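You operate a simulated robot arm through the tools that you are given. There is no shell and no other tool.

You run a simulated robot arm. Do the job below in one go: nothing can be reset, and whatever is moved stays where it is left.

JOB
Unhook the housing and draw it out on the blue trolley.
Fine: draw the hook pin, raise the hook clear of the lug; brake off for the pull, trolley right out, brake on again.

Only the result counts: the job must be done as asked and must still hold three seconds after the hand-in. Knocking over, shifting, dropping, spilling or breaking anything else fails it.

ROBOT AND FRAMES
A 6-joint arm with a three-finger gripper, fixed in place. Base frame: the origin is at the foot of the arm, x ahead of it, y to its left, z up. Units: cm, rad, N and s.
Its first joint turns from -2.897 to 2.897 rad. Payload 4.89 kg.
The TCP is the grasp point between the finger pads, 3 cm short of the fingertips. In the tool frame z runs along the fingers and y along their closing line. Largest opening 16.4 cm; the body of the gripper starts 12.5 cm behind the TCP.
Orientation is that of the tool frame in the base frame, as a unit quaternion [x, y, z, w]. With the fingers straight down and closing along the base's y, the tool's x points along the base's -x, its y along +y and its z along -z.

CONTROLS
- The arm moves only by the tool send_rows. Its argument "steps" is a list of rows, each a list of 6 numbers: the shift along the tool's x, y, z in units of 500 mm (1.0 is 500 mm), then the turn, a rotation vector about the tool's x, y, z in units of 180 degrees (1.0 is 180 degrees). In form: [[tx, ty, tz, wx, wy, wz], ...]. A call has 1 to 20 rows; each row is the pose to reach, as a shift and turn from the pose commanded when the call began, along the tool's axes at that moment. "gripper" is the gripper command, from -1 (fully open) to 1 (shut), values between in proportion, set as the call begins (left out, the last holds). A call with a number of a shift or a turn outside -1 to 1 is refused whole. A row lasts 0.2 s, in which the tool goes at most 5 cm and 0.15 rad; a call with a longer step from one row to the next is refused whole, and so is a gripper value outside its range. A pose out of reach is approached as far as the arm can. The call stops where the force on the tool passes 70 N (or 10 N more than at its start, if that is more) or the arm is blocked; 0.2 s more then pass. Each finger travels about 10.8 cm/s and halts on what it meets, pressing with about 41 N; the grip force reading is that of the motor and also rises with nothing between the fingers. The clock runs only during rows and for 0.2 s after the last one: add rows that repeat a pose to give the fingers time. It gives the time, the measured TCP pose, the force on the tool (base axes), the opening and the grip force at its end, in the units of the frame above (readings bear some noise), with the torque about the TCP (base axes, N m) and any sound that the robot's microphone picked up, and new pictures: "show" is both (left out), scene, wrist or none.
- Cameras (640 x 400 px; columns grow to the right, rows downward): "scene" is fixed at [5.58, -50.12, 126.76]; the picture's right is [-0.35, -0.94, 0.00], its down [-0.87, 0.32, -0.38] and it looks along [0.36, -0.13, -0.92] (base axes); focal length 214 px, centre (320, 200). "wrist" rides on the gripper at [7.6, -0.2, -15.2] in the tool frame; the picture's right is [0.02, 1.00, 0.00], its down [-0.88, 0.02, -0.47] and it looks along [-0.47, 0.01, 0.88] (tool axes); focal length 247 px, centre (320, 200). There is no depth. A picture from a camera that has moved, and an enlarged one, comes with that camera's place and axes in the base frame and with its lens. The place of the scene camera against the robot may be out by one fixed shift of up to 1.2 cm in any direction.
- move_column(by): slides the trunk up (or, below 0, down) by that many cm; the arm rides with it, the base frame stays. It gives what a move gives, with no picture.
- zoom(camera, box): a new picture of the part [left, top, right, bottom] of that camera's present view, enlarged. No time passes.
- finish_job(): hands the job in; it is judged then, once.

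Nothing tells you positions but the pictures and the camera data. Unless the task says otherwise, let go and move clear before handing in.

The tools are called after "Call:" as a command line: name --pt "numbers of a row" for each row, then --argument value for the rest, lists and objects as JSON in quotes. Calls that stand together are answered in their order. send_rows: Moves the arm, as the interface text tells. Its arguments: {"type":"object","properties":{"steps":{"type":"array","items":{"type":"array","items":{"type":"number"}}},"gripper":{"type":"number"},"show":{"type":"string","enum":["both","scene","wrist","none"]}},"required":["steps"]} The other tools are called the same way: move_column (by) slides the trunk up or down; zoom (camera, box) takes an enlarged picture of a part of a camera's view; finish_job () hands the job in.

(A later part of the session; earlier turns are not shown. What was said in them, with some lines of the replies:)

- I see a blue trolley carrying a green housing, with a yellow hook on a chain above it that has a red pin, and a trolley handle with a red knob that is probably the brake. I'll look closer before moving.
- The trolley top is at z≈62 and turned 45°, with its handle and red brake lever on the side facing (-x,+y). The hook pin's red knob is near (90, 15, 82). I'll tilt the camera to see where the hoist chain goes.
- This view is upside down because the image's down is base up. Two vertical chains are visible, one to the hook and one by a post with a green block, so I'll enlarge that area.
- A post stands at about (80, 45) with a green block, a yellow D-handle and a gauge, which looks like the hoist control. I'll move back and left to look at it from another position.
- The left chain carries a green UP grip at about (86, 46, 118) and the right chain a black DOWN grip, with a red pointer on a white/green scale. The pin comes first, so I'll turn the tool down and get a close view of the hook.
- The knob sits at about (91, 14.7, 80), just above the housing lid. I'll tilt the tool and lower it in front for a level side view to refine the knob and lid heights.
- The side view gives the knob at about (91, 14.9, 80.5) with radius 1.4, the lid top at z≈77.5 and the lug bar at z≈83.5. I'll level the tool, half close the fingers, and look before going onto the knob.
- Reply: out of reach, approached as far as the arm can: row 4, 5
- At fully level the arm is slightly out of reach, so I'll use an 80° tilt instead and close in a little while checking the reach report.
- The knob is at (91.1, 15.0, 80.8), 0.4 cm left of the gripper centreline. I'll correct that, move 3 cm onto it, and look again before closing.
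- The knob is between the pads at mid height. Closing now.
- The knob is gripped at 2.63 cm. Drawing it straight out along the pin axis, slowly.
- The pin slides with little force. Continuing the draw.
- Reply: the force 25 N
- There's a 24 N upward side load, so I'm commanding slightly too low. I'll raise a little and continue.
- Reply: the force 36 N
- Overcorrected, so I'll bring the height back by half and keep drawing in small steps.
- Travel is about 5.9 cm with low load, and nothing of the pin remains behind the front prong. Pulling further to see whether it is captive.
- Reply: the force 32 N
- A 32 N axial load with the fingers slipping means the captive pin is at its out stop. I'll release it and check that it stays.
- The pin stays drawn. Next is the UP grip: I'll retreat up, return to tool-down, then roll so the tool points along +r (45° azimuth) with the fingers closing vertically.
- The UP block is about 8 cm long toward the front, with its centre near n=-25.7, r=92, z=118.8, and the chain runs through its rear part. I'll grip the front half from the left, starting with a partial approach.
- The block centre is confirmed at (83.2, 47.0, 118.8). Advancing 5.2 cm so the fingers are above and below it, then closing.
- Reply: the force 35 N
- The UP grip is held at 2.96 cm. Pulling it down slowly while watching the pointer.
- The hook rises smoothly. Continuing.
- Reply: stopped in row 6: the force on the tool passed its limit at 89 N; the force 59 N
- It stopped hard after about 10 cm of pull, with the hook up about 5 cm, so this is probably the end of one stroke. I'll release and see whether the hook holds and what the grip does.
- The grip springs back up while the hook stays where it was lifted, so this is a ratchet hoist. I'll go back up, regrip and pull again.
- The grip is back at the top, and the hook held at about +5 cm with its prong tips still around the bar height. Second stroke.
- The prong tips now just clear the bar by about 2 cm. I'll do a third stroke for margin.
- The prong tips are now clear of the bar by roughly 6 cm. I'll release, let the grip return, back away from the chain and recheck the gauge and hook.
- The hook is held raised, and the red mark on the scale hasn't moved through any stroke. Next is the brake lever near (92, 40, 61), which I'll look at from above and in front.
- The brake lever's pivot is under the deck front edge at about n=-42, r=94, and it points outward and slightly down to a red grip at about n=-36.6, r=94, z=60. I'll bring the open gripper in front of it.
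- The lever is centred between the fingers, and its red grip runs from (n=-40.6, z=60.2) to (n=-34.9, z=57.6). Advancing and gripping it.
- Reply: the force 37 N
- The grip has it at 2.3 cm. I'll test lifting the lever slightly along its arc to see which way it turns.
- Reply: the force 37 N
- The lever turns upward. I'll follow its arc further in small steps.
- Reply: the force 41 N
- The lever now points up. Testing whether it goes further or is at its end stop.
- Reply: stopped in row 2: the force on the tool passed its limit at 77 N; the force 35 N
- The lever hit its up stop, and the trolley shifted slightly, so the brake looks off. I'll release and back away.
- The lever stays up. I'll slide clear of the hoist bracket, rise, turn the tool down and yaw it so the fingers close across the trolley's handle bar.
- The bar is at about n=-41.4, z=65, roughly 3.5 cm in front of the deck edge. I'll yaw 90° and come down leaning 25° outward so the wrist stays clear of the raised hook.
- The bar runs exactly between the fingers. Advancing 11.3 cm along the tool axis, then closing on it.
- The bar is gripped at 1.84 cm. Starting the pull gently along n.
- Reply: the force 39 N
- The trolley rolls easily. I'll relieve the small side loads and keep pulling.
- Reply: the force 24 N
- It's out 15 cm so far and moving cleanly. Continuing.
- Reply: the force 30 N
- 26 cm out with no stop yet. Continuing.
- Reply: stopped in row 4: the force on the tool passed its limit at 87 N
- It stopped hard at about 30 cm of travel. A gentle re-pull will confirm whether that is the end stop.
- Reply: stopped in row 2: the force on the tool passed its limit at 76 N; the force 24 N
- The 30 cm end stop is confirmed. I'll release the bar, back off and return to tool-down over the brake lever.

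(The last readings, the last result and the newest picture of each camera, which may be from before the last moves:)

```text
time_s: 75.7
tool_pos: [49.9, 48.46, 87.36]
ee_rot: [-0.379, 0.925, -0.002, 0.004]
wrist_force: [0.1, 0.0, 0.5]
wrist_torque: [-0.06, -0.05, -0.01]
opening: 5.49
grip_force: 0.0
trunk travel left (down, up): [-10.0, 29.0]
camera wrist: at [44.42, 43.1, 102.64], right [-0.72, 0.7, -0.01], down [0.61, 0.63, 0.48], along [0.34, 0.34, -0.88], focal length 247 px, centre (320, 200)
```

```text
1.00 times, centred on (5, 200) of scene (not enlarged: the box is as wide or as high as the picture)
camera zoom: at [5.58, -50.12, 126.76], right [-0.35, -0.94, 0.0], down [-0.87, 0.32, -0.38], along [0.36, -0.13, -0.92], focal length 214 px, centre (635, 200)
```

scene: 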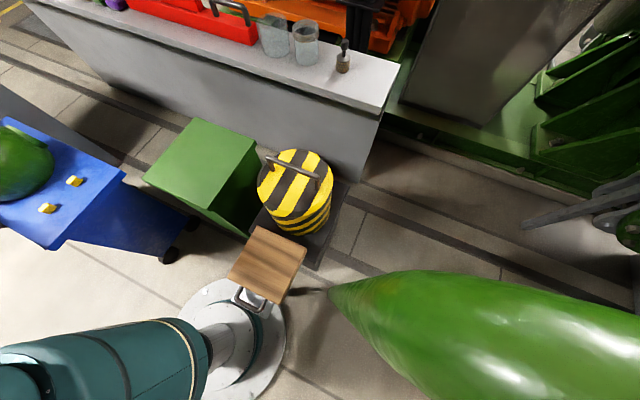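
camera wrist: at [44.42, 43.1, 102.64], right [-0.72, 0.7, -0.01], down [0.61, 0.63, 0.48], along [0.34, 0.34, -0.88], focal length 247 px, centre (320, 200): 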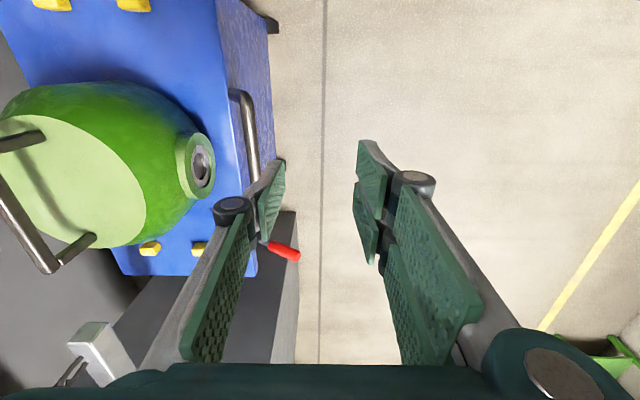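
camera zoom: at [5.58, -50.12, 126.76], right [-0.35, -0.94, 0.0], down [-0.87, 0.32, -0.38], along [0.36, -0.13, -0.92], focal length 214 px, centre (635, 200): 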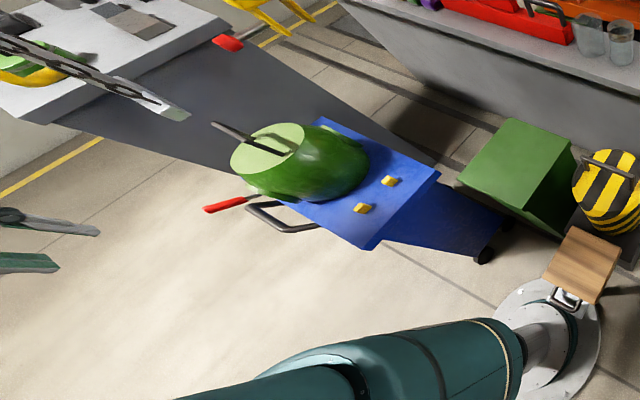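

Call:
send_rows --pt "-0.036 0 0 0 0 0.0455" --pt "-0.073 0 0 0 0 0.0909" --pt "-0.109 0 0 0 0 0.1364" --pt "-0.145 0 0 0 0 0.1818" --pt "-0.182 0 0 0 0 0.2273" --pt "-0.218 0 0 0 0 0.2727" --pt "-0.255 0 0 0 0 0.3182" --pt "-0.291 0 0 0 0 0.3636" --pt "-0.327 0 0 0 0 0.4091" --pt "-0.364 0 0 0 0 0.4545" --pt "-0.4 0 0 0 0 0.5" --pt "-0.4 0 0 0 0 0.5" --gripper 0.1 --show "wrist"

Call:
zoom --camera "wrist" --box '[260, 120, 460, 260]'

```text
time_s: 78.3
tool_pos: [63.83, 62.71, 87.4]
ee_rot: [0.387, 0.922, 0.0, 0.004]
wrist_force: [-0.6, -0.2, 1.1]
wrist_torque: [-0.06, 0.01, 0.02]
opening: 7.37
grip_force: 0.0
trunk travel left (down, up): [-10.0, 29.0]
camera wrist: at [58.35, 68.09, 102.8], right [0.7, 0.72, 0.0], down [0.63, -0.61, 0.48], along [0.35, -0.33, -0.88], focal length 247 px, centre (320, 200)
```

wrist: 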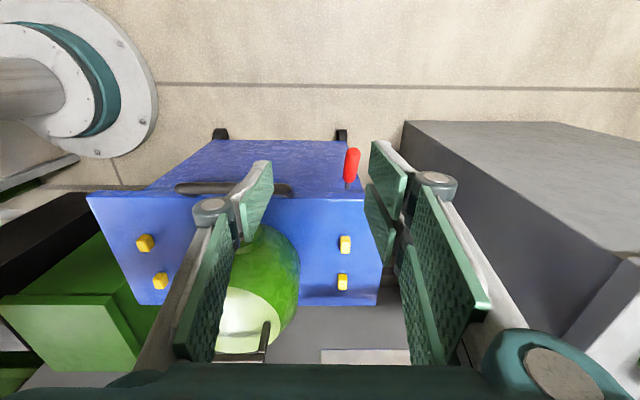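

```text
2.86 times, centred on (360, 190) of wrist
camera zoom: at [58.35, 68.09, 102.8], right [0.7, 0.72, 0.0], down [0.63, -0.61, 0.48], along [0.35, -0.33, -0.88], focal length 706 px, centre (206, 229)
```

zoom: 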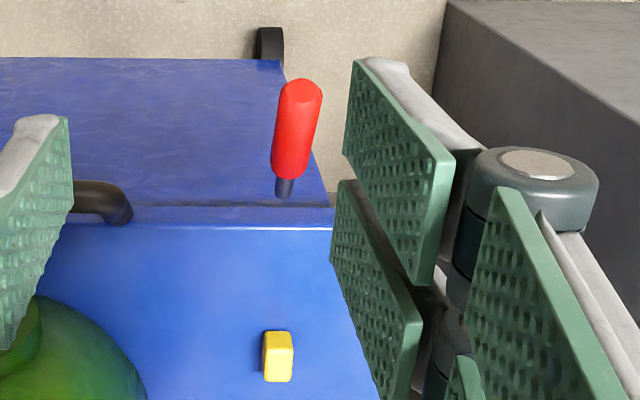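

The lever's red grip runs from about (n=-11.8, z=61.5) to (n=-4.6, z=66) at r≈95.2. Moving down over it with the fingers either side.

Call:
send_rows --pt "-0.038 0.038 0.06 0 0 0" --pt "-0.076 0.076 0.12 0 0 0" --pt "-0.114 0.114 0.18 0 0 0" --pt "-0.114 0.114 0.26 0 0 0" --pt "-0.114 0.114 0.31 0 0 0" --pt "-0.114 0.114 0.31 0 0 0" --show "wrist"

Call:
zoom --camera "wrist" --box '[220, 100, 420, 240]'

```text
time_s: 79.7
tool_pos: [72.2, 62.49, 72.04]
ee_rot: [0.387, 0.922, 0.001, 0.004]
wrist_force: [0.2, 0.0, 1.0]
wrist_torque: [0.04, -0.03, 0.0]
opening: 7.38
grip_force: 0.1
trunk travel left (down, up): [-10.0, 29.0]
camera wrist: at [66.66, 67.76, 87.4], right [0.7, 0.72, 0.0], down [0.63, -0.61, 0.48], along [0.35, -0.33, -0.88], focal length 247 px, centre (320, 200)
```

wrist: 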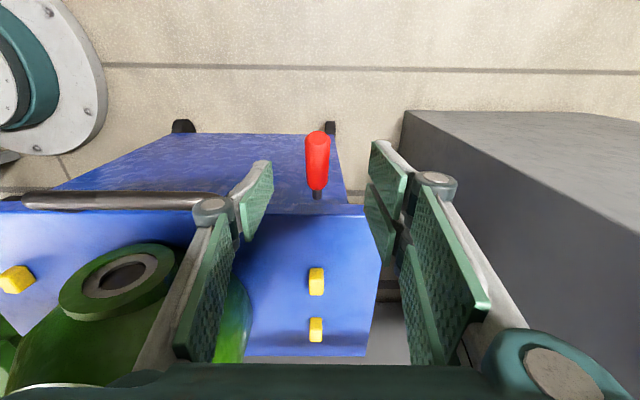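

```text
2.86 times, centred on (320, 170) of wrist
camera zoom: at [66.66, 67.76, 87.4], right [0.7, 0.72, 0.0], down [0.63, -0.61, 0.48], along [0.35, -0.33, -0.88], focal length 706 px, centre (320, 286)
```

zoom: 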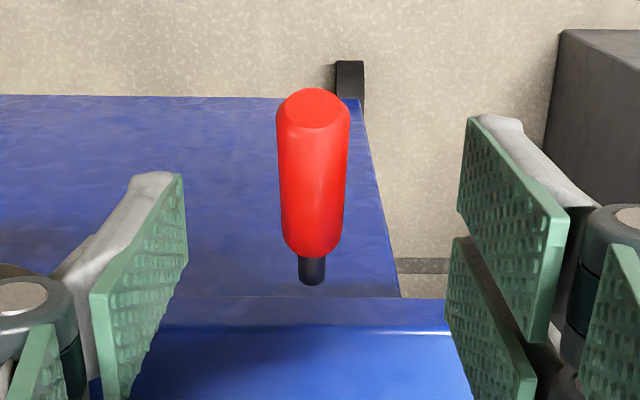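

Call:
send_rows --pt "0.004 -0.006 0.05 0 0 0" --pt "0.008 -0.006 0.1 0 0 0" --pt "0.008 -0.006 0.155 0 0 0" --pt "0.008 -0.006 0.155 0 0 0" --show "wrist"

Call:
zoom --camera "scene" --box '[0, 60, 20, 260]'

```text
time_s: 80.7
tool_pos: [71.86, 62.64, 64.32]
ee_rot: [0.387, 0.922, 0.002, 0.004]
wrist_force: [0.2, -0.3, -0.2]
wrist_torque: [0.03, -0.03, 0.02]
opening: 7.39
grip_force: 0.1
trunk travel left (down, up): [-10.0, 29.0]
camera wrist: at [66.26, 67.94, 79.63], right [0.7, 0.72, 0.0], down [0.63, -0.61, 0.48], along [0.35, -0.33, -0.88], focal length 247 px, centre (320, 200)
```

wrist: 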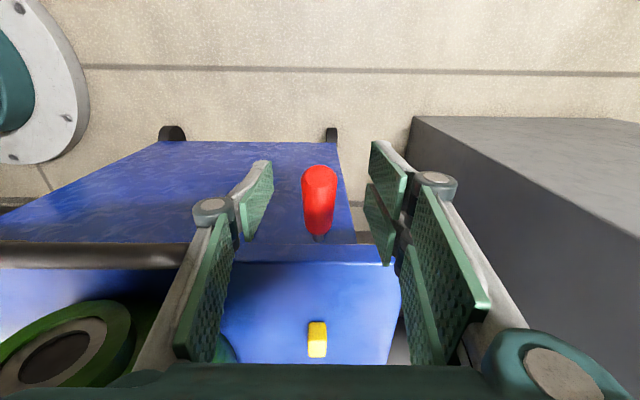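

```text
2.00 times, centred on (10, 160) of scene
camera zoom: at [5.58, -50.12, 126.76], right [-0.35, -0.94, 0.0], down [-0.87, 0.32, -0.38], along [0.36, -0.13, -0.92], focal length 429 px, centre (940, 280)
```

zoom: 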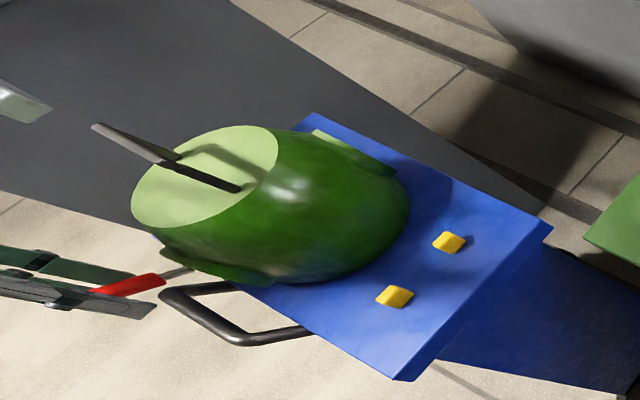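

Call:
send_rows --pt "0 0 0 0 0 0" --pt "0 0 0 0 0 0" --pt "0 0 0 0 0 0" --pt "0 0 0 0 0 0" --gripper 1 --show "wrist"

Call:
zoom --camera "wrist" --box '[240, 120, 400, 260]'

```text
time_s: 81.7
tool_pos: [71.75, 62.57, 64.32]
ee_rot: [0.386, 0.922, 0.0, 0.004]
wrist_force: [-10.3, -10.5, -5.8]
wrist_torque: [0.37, 0.05, 0.48]
opening: 2.22
grip_force: 45.2
trunk travel left (down, up): [-10.0, 29.0]
camera wrist: at [66.24, 67.92, 79.64], right [0.7, 0.72, 0.0], down [0.63, -0.61, 0.48], along [0.35, -0.33, -0.88], focal length 247 px, centre (320, 200)
```

wrist: 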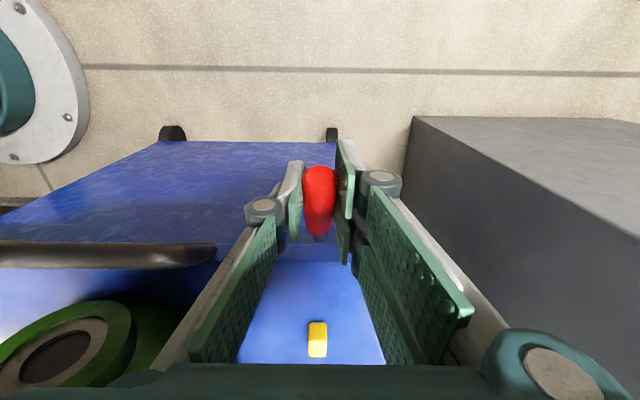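

```text
2.86 times, centred on (320, 190) of wrist
camera zoom: at [66.24, 67.92, 79.64], right [0.7, 0.72, 0.0], down [0.63, -0.61, 0.48], along [0.35, -0.33, -0.88], focal length 706 px, centre (320, 229)
```

zoom: 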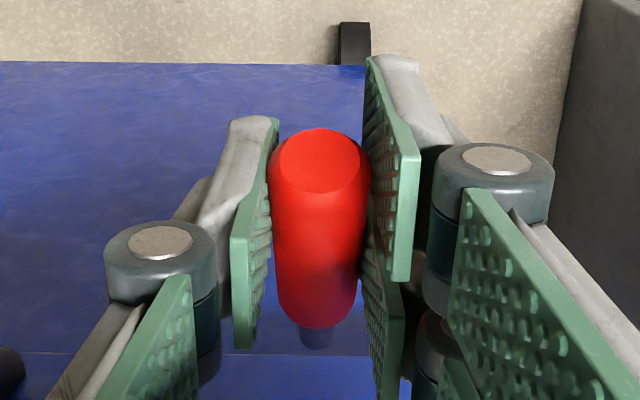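

The lever is gripped at 2.2 cm. Swinging it down along its arc, with a slight outward bias to hold the trolley at its stop.

Call:
send_rows --pt "0.01 0 0.018 0 0 0" --pt "0.018 0 0.036 0 0 0" --pt "0.023 0 0.054 0 0 0" --pt "0.026 0 0.07 0 0 0" --pt "0.026 0 0.085 0 0 0" --show "wrist"

Call:
zoom --camera "scene" --box '[0, 60, 20, 260]'

```text
time_s: 82.9
tool_pos: [70.8, 63.5, 60.14]
ee_rot: [0.387, 0.922, 0.0, 0.004]
wrist_force: [24.1, -3.2, 20.8]
wrist_torque: [-1.03, -1.53, 1.18]
opening: 2.22
grip_force: 45.2
trunk travel left (down, up): [-10.0, 29.0]
camera wrist: at [65.29, 68.79, 75.36], right [0.7, 0.72, 0.01], down [0.63, -0.61, 0.48], along [0.35, -0.33, -0.88], focal length 247 px, centre (320, 200)
```

wrist: 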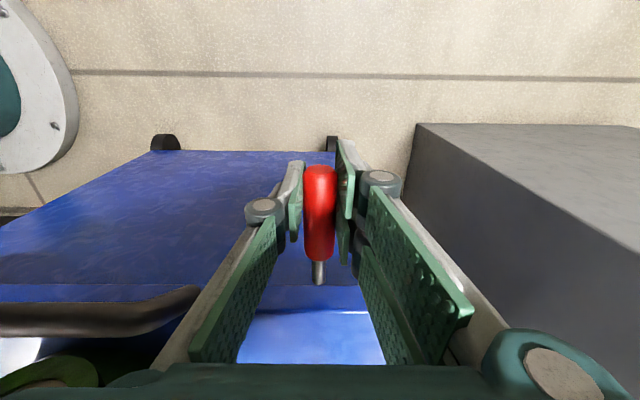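

```text
2.00 times, centred on (10, 160) of scene
camera zoom: at [5.58, -50.12, 126.76], right [-0.35, -0.94, 0.0], down [-0.87, 0.32, -0.38], along [0.36, -0.13, -0.92], focal length 429 px, centre (940, 280)
```

zoom: 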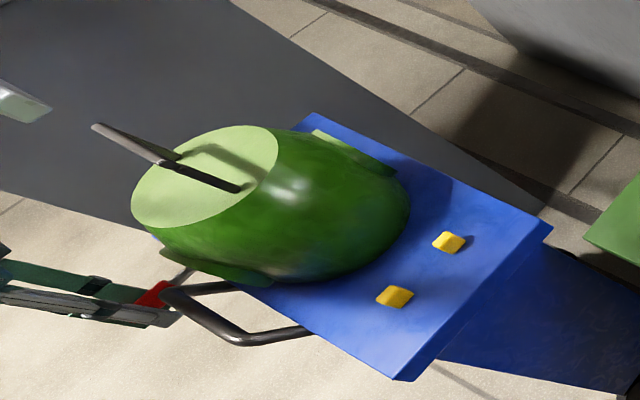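

Call:
send_rows --pt "-0.004 0 0.015 0 0 0" --pt "-0.008 0 0.03 0 0 0" --pt "-0.014 0 0.043 0 0 0" --pt "-0.02 0 0.055 0 0 0" --pt "-0.026 0 0.066 0 0 0" --show "wrist"

Call:
zoom --camera "scene" --box '[0, 60, 20, 260]'

Call:
zoom --camera "wrist" --box '[240, 120, 400, 300]'

```text
time_s: 84.0
tool_pos: [71.28, 63.18, 57.66]
ee_rot: [0.385, 0.923, 0.003, 0.002]
wrist_force: [-10.5, 7.6, 35.8]
wrist_torque: [0.24, 0.5, 0.39]
opening: 2.19
grip_force: 45.2
trunk travel left (down, up): [-10.0, 29.0]
stopped in row 5: the force on the tool passed its limit at 84 N (the readings are from after the stop); the commanded pose is now the measured one
camera wrist: at [65.65, 68.38, 72.95], right [0.69, 0.72, 0.01], down [0.63, -0.61, 0.48], along [0.35, -0.33, -0.88], focal length 247 px, centre (320, 200)
```

wrist: 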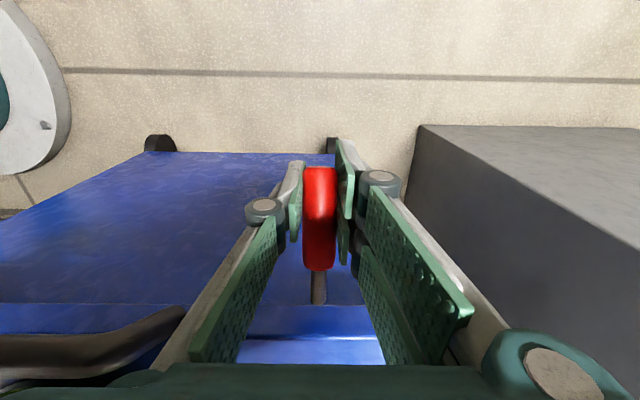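

```text
2.00 times, centred on (10, 160) of scene
camera zoom: at [5.58, -50.12, 126.76], right [-0.35, -0.94, 0.0], down [-0.87, 0.32, -0.38], along [0.36, -0.13, -0.92], focal length 429 px, centre (940, 280)
```

zoom: 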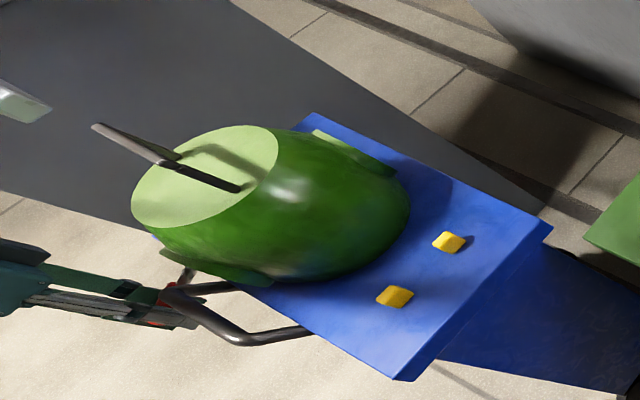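

```text
2.22 times, centred on (320, 210) of wrist
camera zoom: at [65.65, 68.38, 72.95], right [0.69, 0.72, 0.01], down [0.63, -0.61, 0.48], along [0.35, -0.33, -0.88], focal length 549 px, centre (320, 178)
```

zoom: 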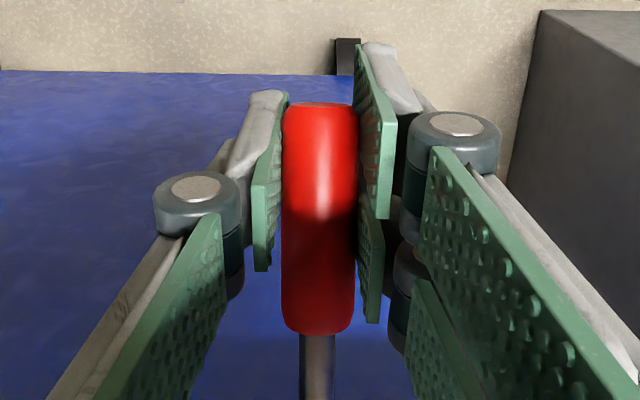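

The lever reached its lower stop and the trolley didn't move. Releasing and rising to inspect.

Call:
send_rows --pt "0 0 0 0 0 0" --pt "0 0 0 0 0 0" --pt "0 0 0 0 0 0" --gripper 0.1 --show "none"

Call:
send_rows --pt "0 0 -0.08 0 0 0" --pt "0 0 -0.16 0 0 0" --pt "0 0 -0.24 0 0 0" --pt "0 0 -0.32 0 0 0" --pt "0.04 -0.06 -0.38 0 0 0" --pt "0.08 -0.12 -0.44 0 0 0" --pt "0.12 -0.18 -0.5 0 0 0" --pt "0.12 -0.18 -0.5 0 0 0" --show "wrist"

Call:
zoom --camera "wrist" --box '[280, 100, 440, 220]'

Call:
zoom --camera "scene" --box '[0, 60, 20, 260]'

Call:
zoom --camera "scene" --box '[0, 0, 10, 400]'

```text
time_s: 84.8
tool_pos: [71.43, 63.05, 57.33]
ee_rot: [0.385, 0.923, 0.002, 0.002]
wrist_force: [-0.1, -0.9, 0.2]
wrist_torque: [-0.04, 0.02, -0.01]
opening: 7.38
grip_force: 0.1
trunk travel left (down, up): [-10.0, 29.0]
```

```text
time_s: 86.6
tool_pos: [60.65, 60.91, 82.24]
ee_rot: [0.385, 0.923, 0.001, 0.001]
wrist_force: [0.2, -0.7, -1.1]
wrist_torque: [0.01, 0.04, 0.0]
opening: 7.35
grip_force: 0.0
trunk travel left (down, up): [-10.0, 29.0]
camera wrist: at [55.14, 66.12, 97.64], right [0.7, 0.72, 0.0], down [0.63, -0.61, 0.48], along [0.34, -0.33, -0.88], focal length 247 px, centre (320, 200)
```

wrist: 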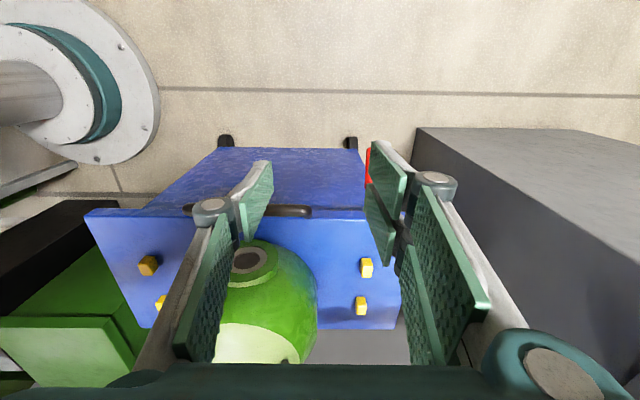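

```text
3.33 times, centred on (360, 160) of wrist
camera zoom: at [55.14, 66.12, 97.64], right [0.7, 0.72, 0.0], down [0.63, -0.61, 0.48], along [0.34, -0.33, -0.88], focal length 823 px, centre (187, 333)
```

zoom: 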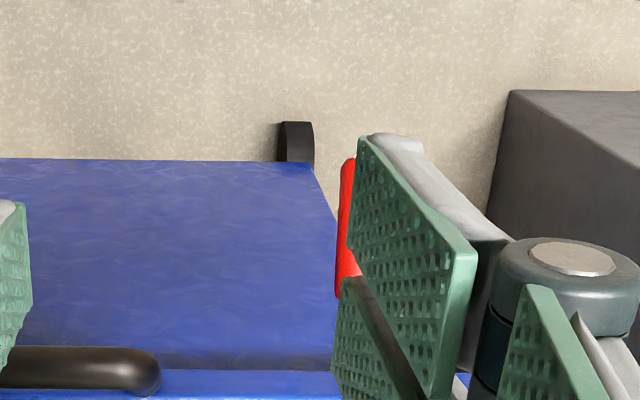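

```text
2.00 times, centred on (10, 160) of scene
camera zoom: at [5.58, -50.12, 126.76], right [-0.35, -0.94, 0.0], down [-0.87, 0.32, -0.38], along [0.36, -0.13, -0.92], focal length 429 px, centre (940, 280)
```

zoom: 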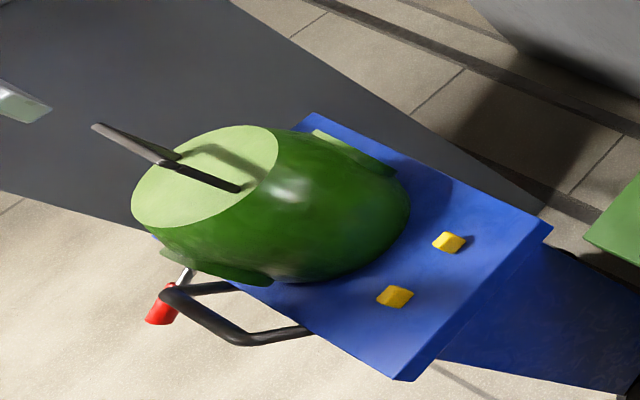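

```text
1.00 times, centred on (5, 200) of scene (not enlarged: the box is as wide or as high as the picture)
camera zoom: at [5.58, -50.12, 126.76], right [-0.35, -0.94, 0.0], down [-0.87, 0.32, -0.38], along [0.36, -0.13, -0.92], focal length 214 px, centre (635, 200)
```

zoom: 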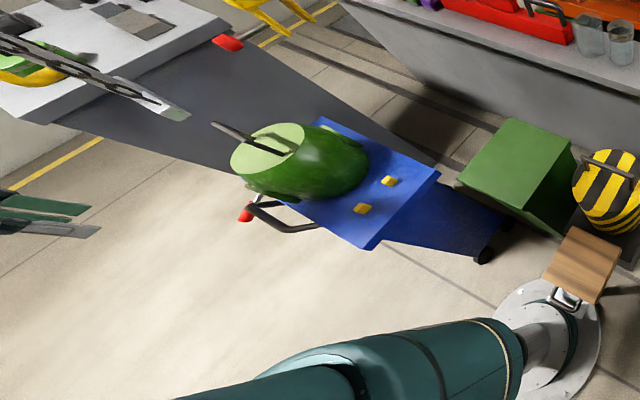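

The lever is back down at its original brake-on angle, the trolley is at its out stop, and the hook is still raised with the pin drawn. I'll move the arm well clear and take one last look.

Call:
send_rows --pt "0.03 -0.04 -0.08 0 0 0" --pt "0.06 -0.08 -0.16 0 0 0" --pt "0.09 -0.12 -0.24 0 0 0" --pt "0.12 -0.16 -0.32 0 0 0" --pt "0.12 -0.2 -0.4 0 0 0" --pt "0.12 -0.24 -0.48 0 0 0" --pt "0.12 -0.24 -0.48 0 0 0" --show "both"

Call:
zoom --camera "wrist" --box '[200, 100, 460, 300]'

Call:
zoom --camera "scene" --box '[0, 0, 20, 200]'

```text
time_s: 88.2
tool_pos: [47.75, 56.63, 106.17]
ee_rot: [0.384, 0.923, 0.002, 0.001]
wrist_force: [-0.5, 0.2, 0.9]
wrist_torque: [0.09, -0.06, 0.0]
opening: 7.38
grip_force: 0.0
trunk travel left (down, up): [-10.0, 29.0]
camera wrist: at [42.21, 61.87, 121.46], right [0.7, 0.72, 0.0], down [0.63, -0.61, 0.48], along [0.34, -0.33, -0.88], focal length 247 px, centre (320, 200)
```

scene: 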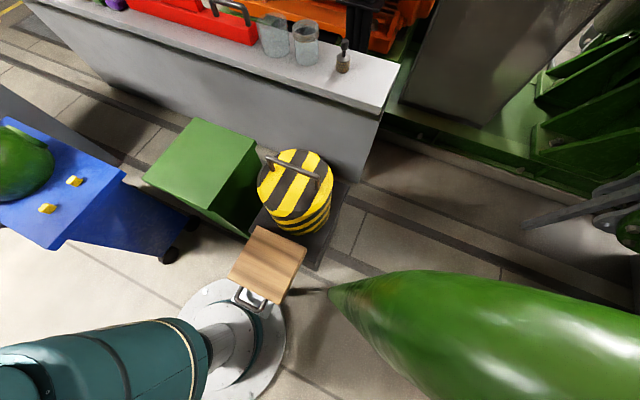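
wrist: 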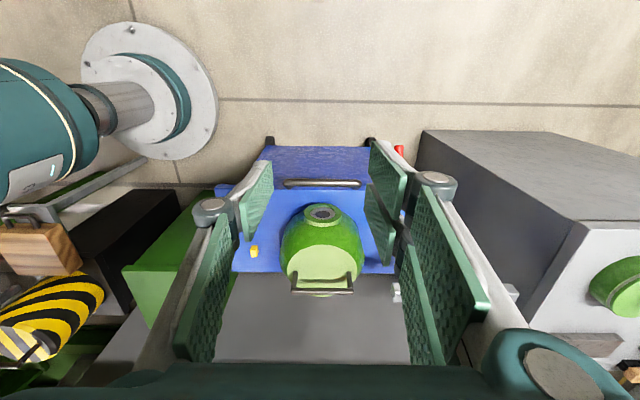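

```text
2.00 times, centred on (330, 200) of wrist
camera zoom: at [42.21, 61.87, 121.46], right [0.7, 0.72, 0.0], down [0.63, -0.61, 0.48], along [0.34, -0.33, -0.88], focal length 494 px, centre (300, 200)
```

zoom: 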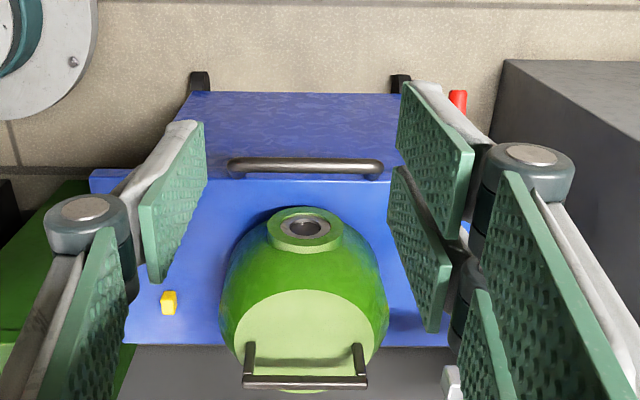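

```text
2.00 times, centred on (10, 100) of scene
camera zoom: at [5.58, -50.12, 126.76], right [-0.35, -0.94, 0.0], down [-0.87, 0.32, -0.38], along [0.36, -0.13, -0.92], focal length 429 px, centre (940, 400)
```

zoom: 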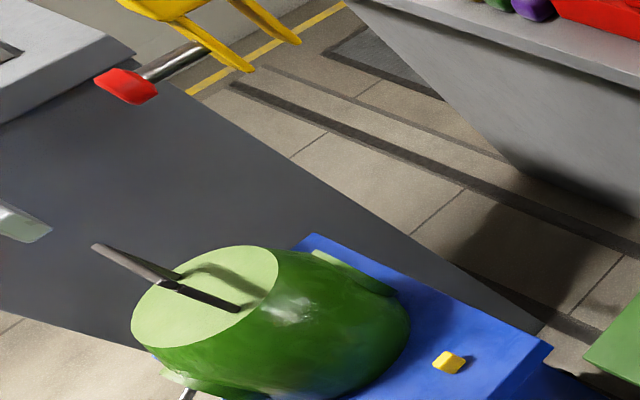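

Everything is as asked: pin drawn, hook held well above and clear of the lug, trolley at its out stop with the housing on it, brake lever back on, and the arm clear. Handing in.

Call:
finish_job

```text
The job is handed in.
```

The housing is unhooked and drawn out on the blue trolley, with the brake back on. I've handed the job in.

- **Hook pin:** it is drawn out to its stop, about 6 cm. It is captive in the hook, so it stays there.
- **Hook:** I raised it about 13 cm with three pulls on the UP grip. It held after each release and sits roughly 6 cm or more above the lug.
- **Trolley:** I lifted the brake lever, then pulled the trolley about 30 cm until it hit a hard stop. A second gentle pull confirmed the stop.
- **Brake:** the lever is pushed back down to its lower stop, at the same angle it started from. I did not push the trolley afterwards to test that the brake holds.

The red mark on the hoist post's scale did not move during any of the three pulls. I took it as a fixed mark and judged the hook height from the pictures instead.

I saw nothing else knocked or shifted. The arm has let go and is clear of everything.
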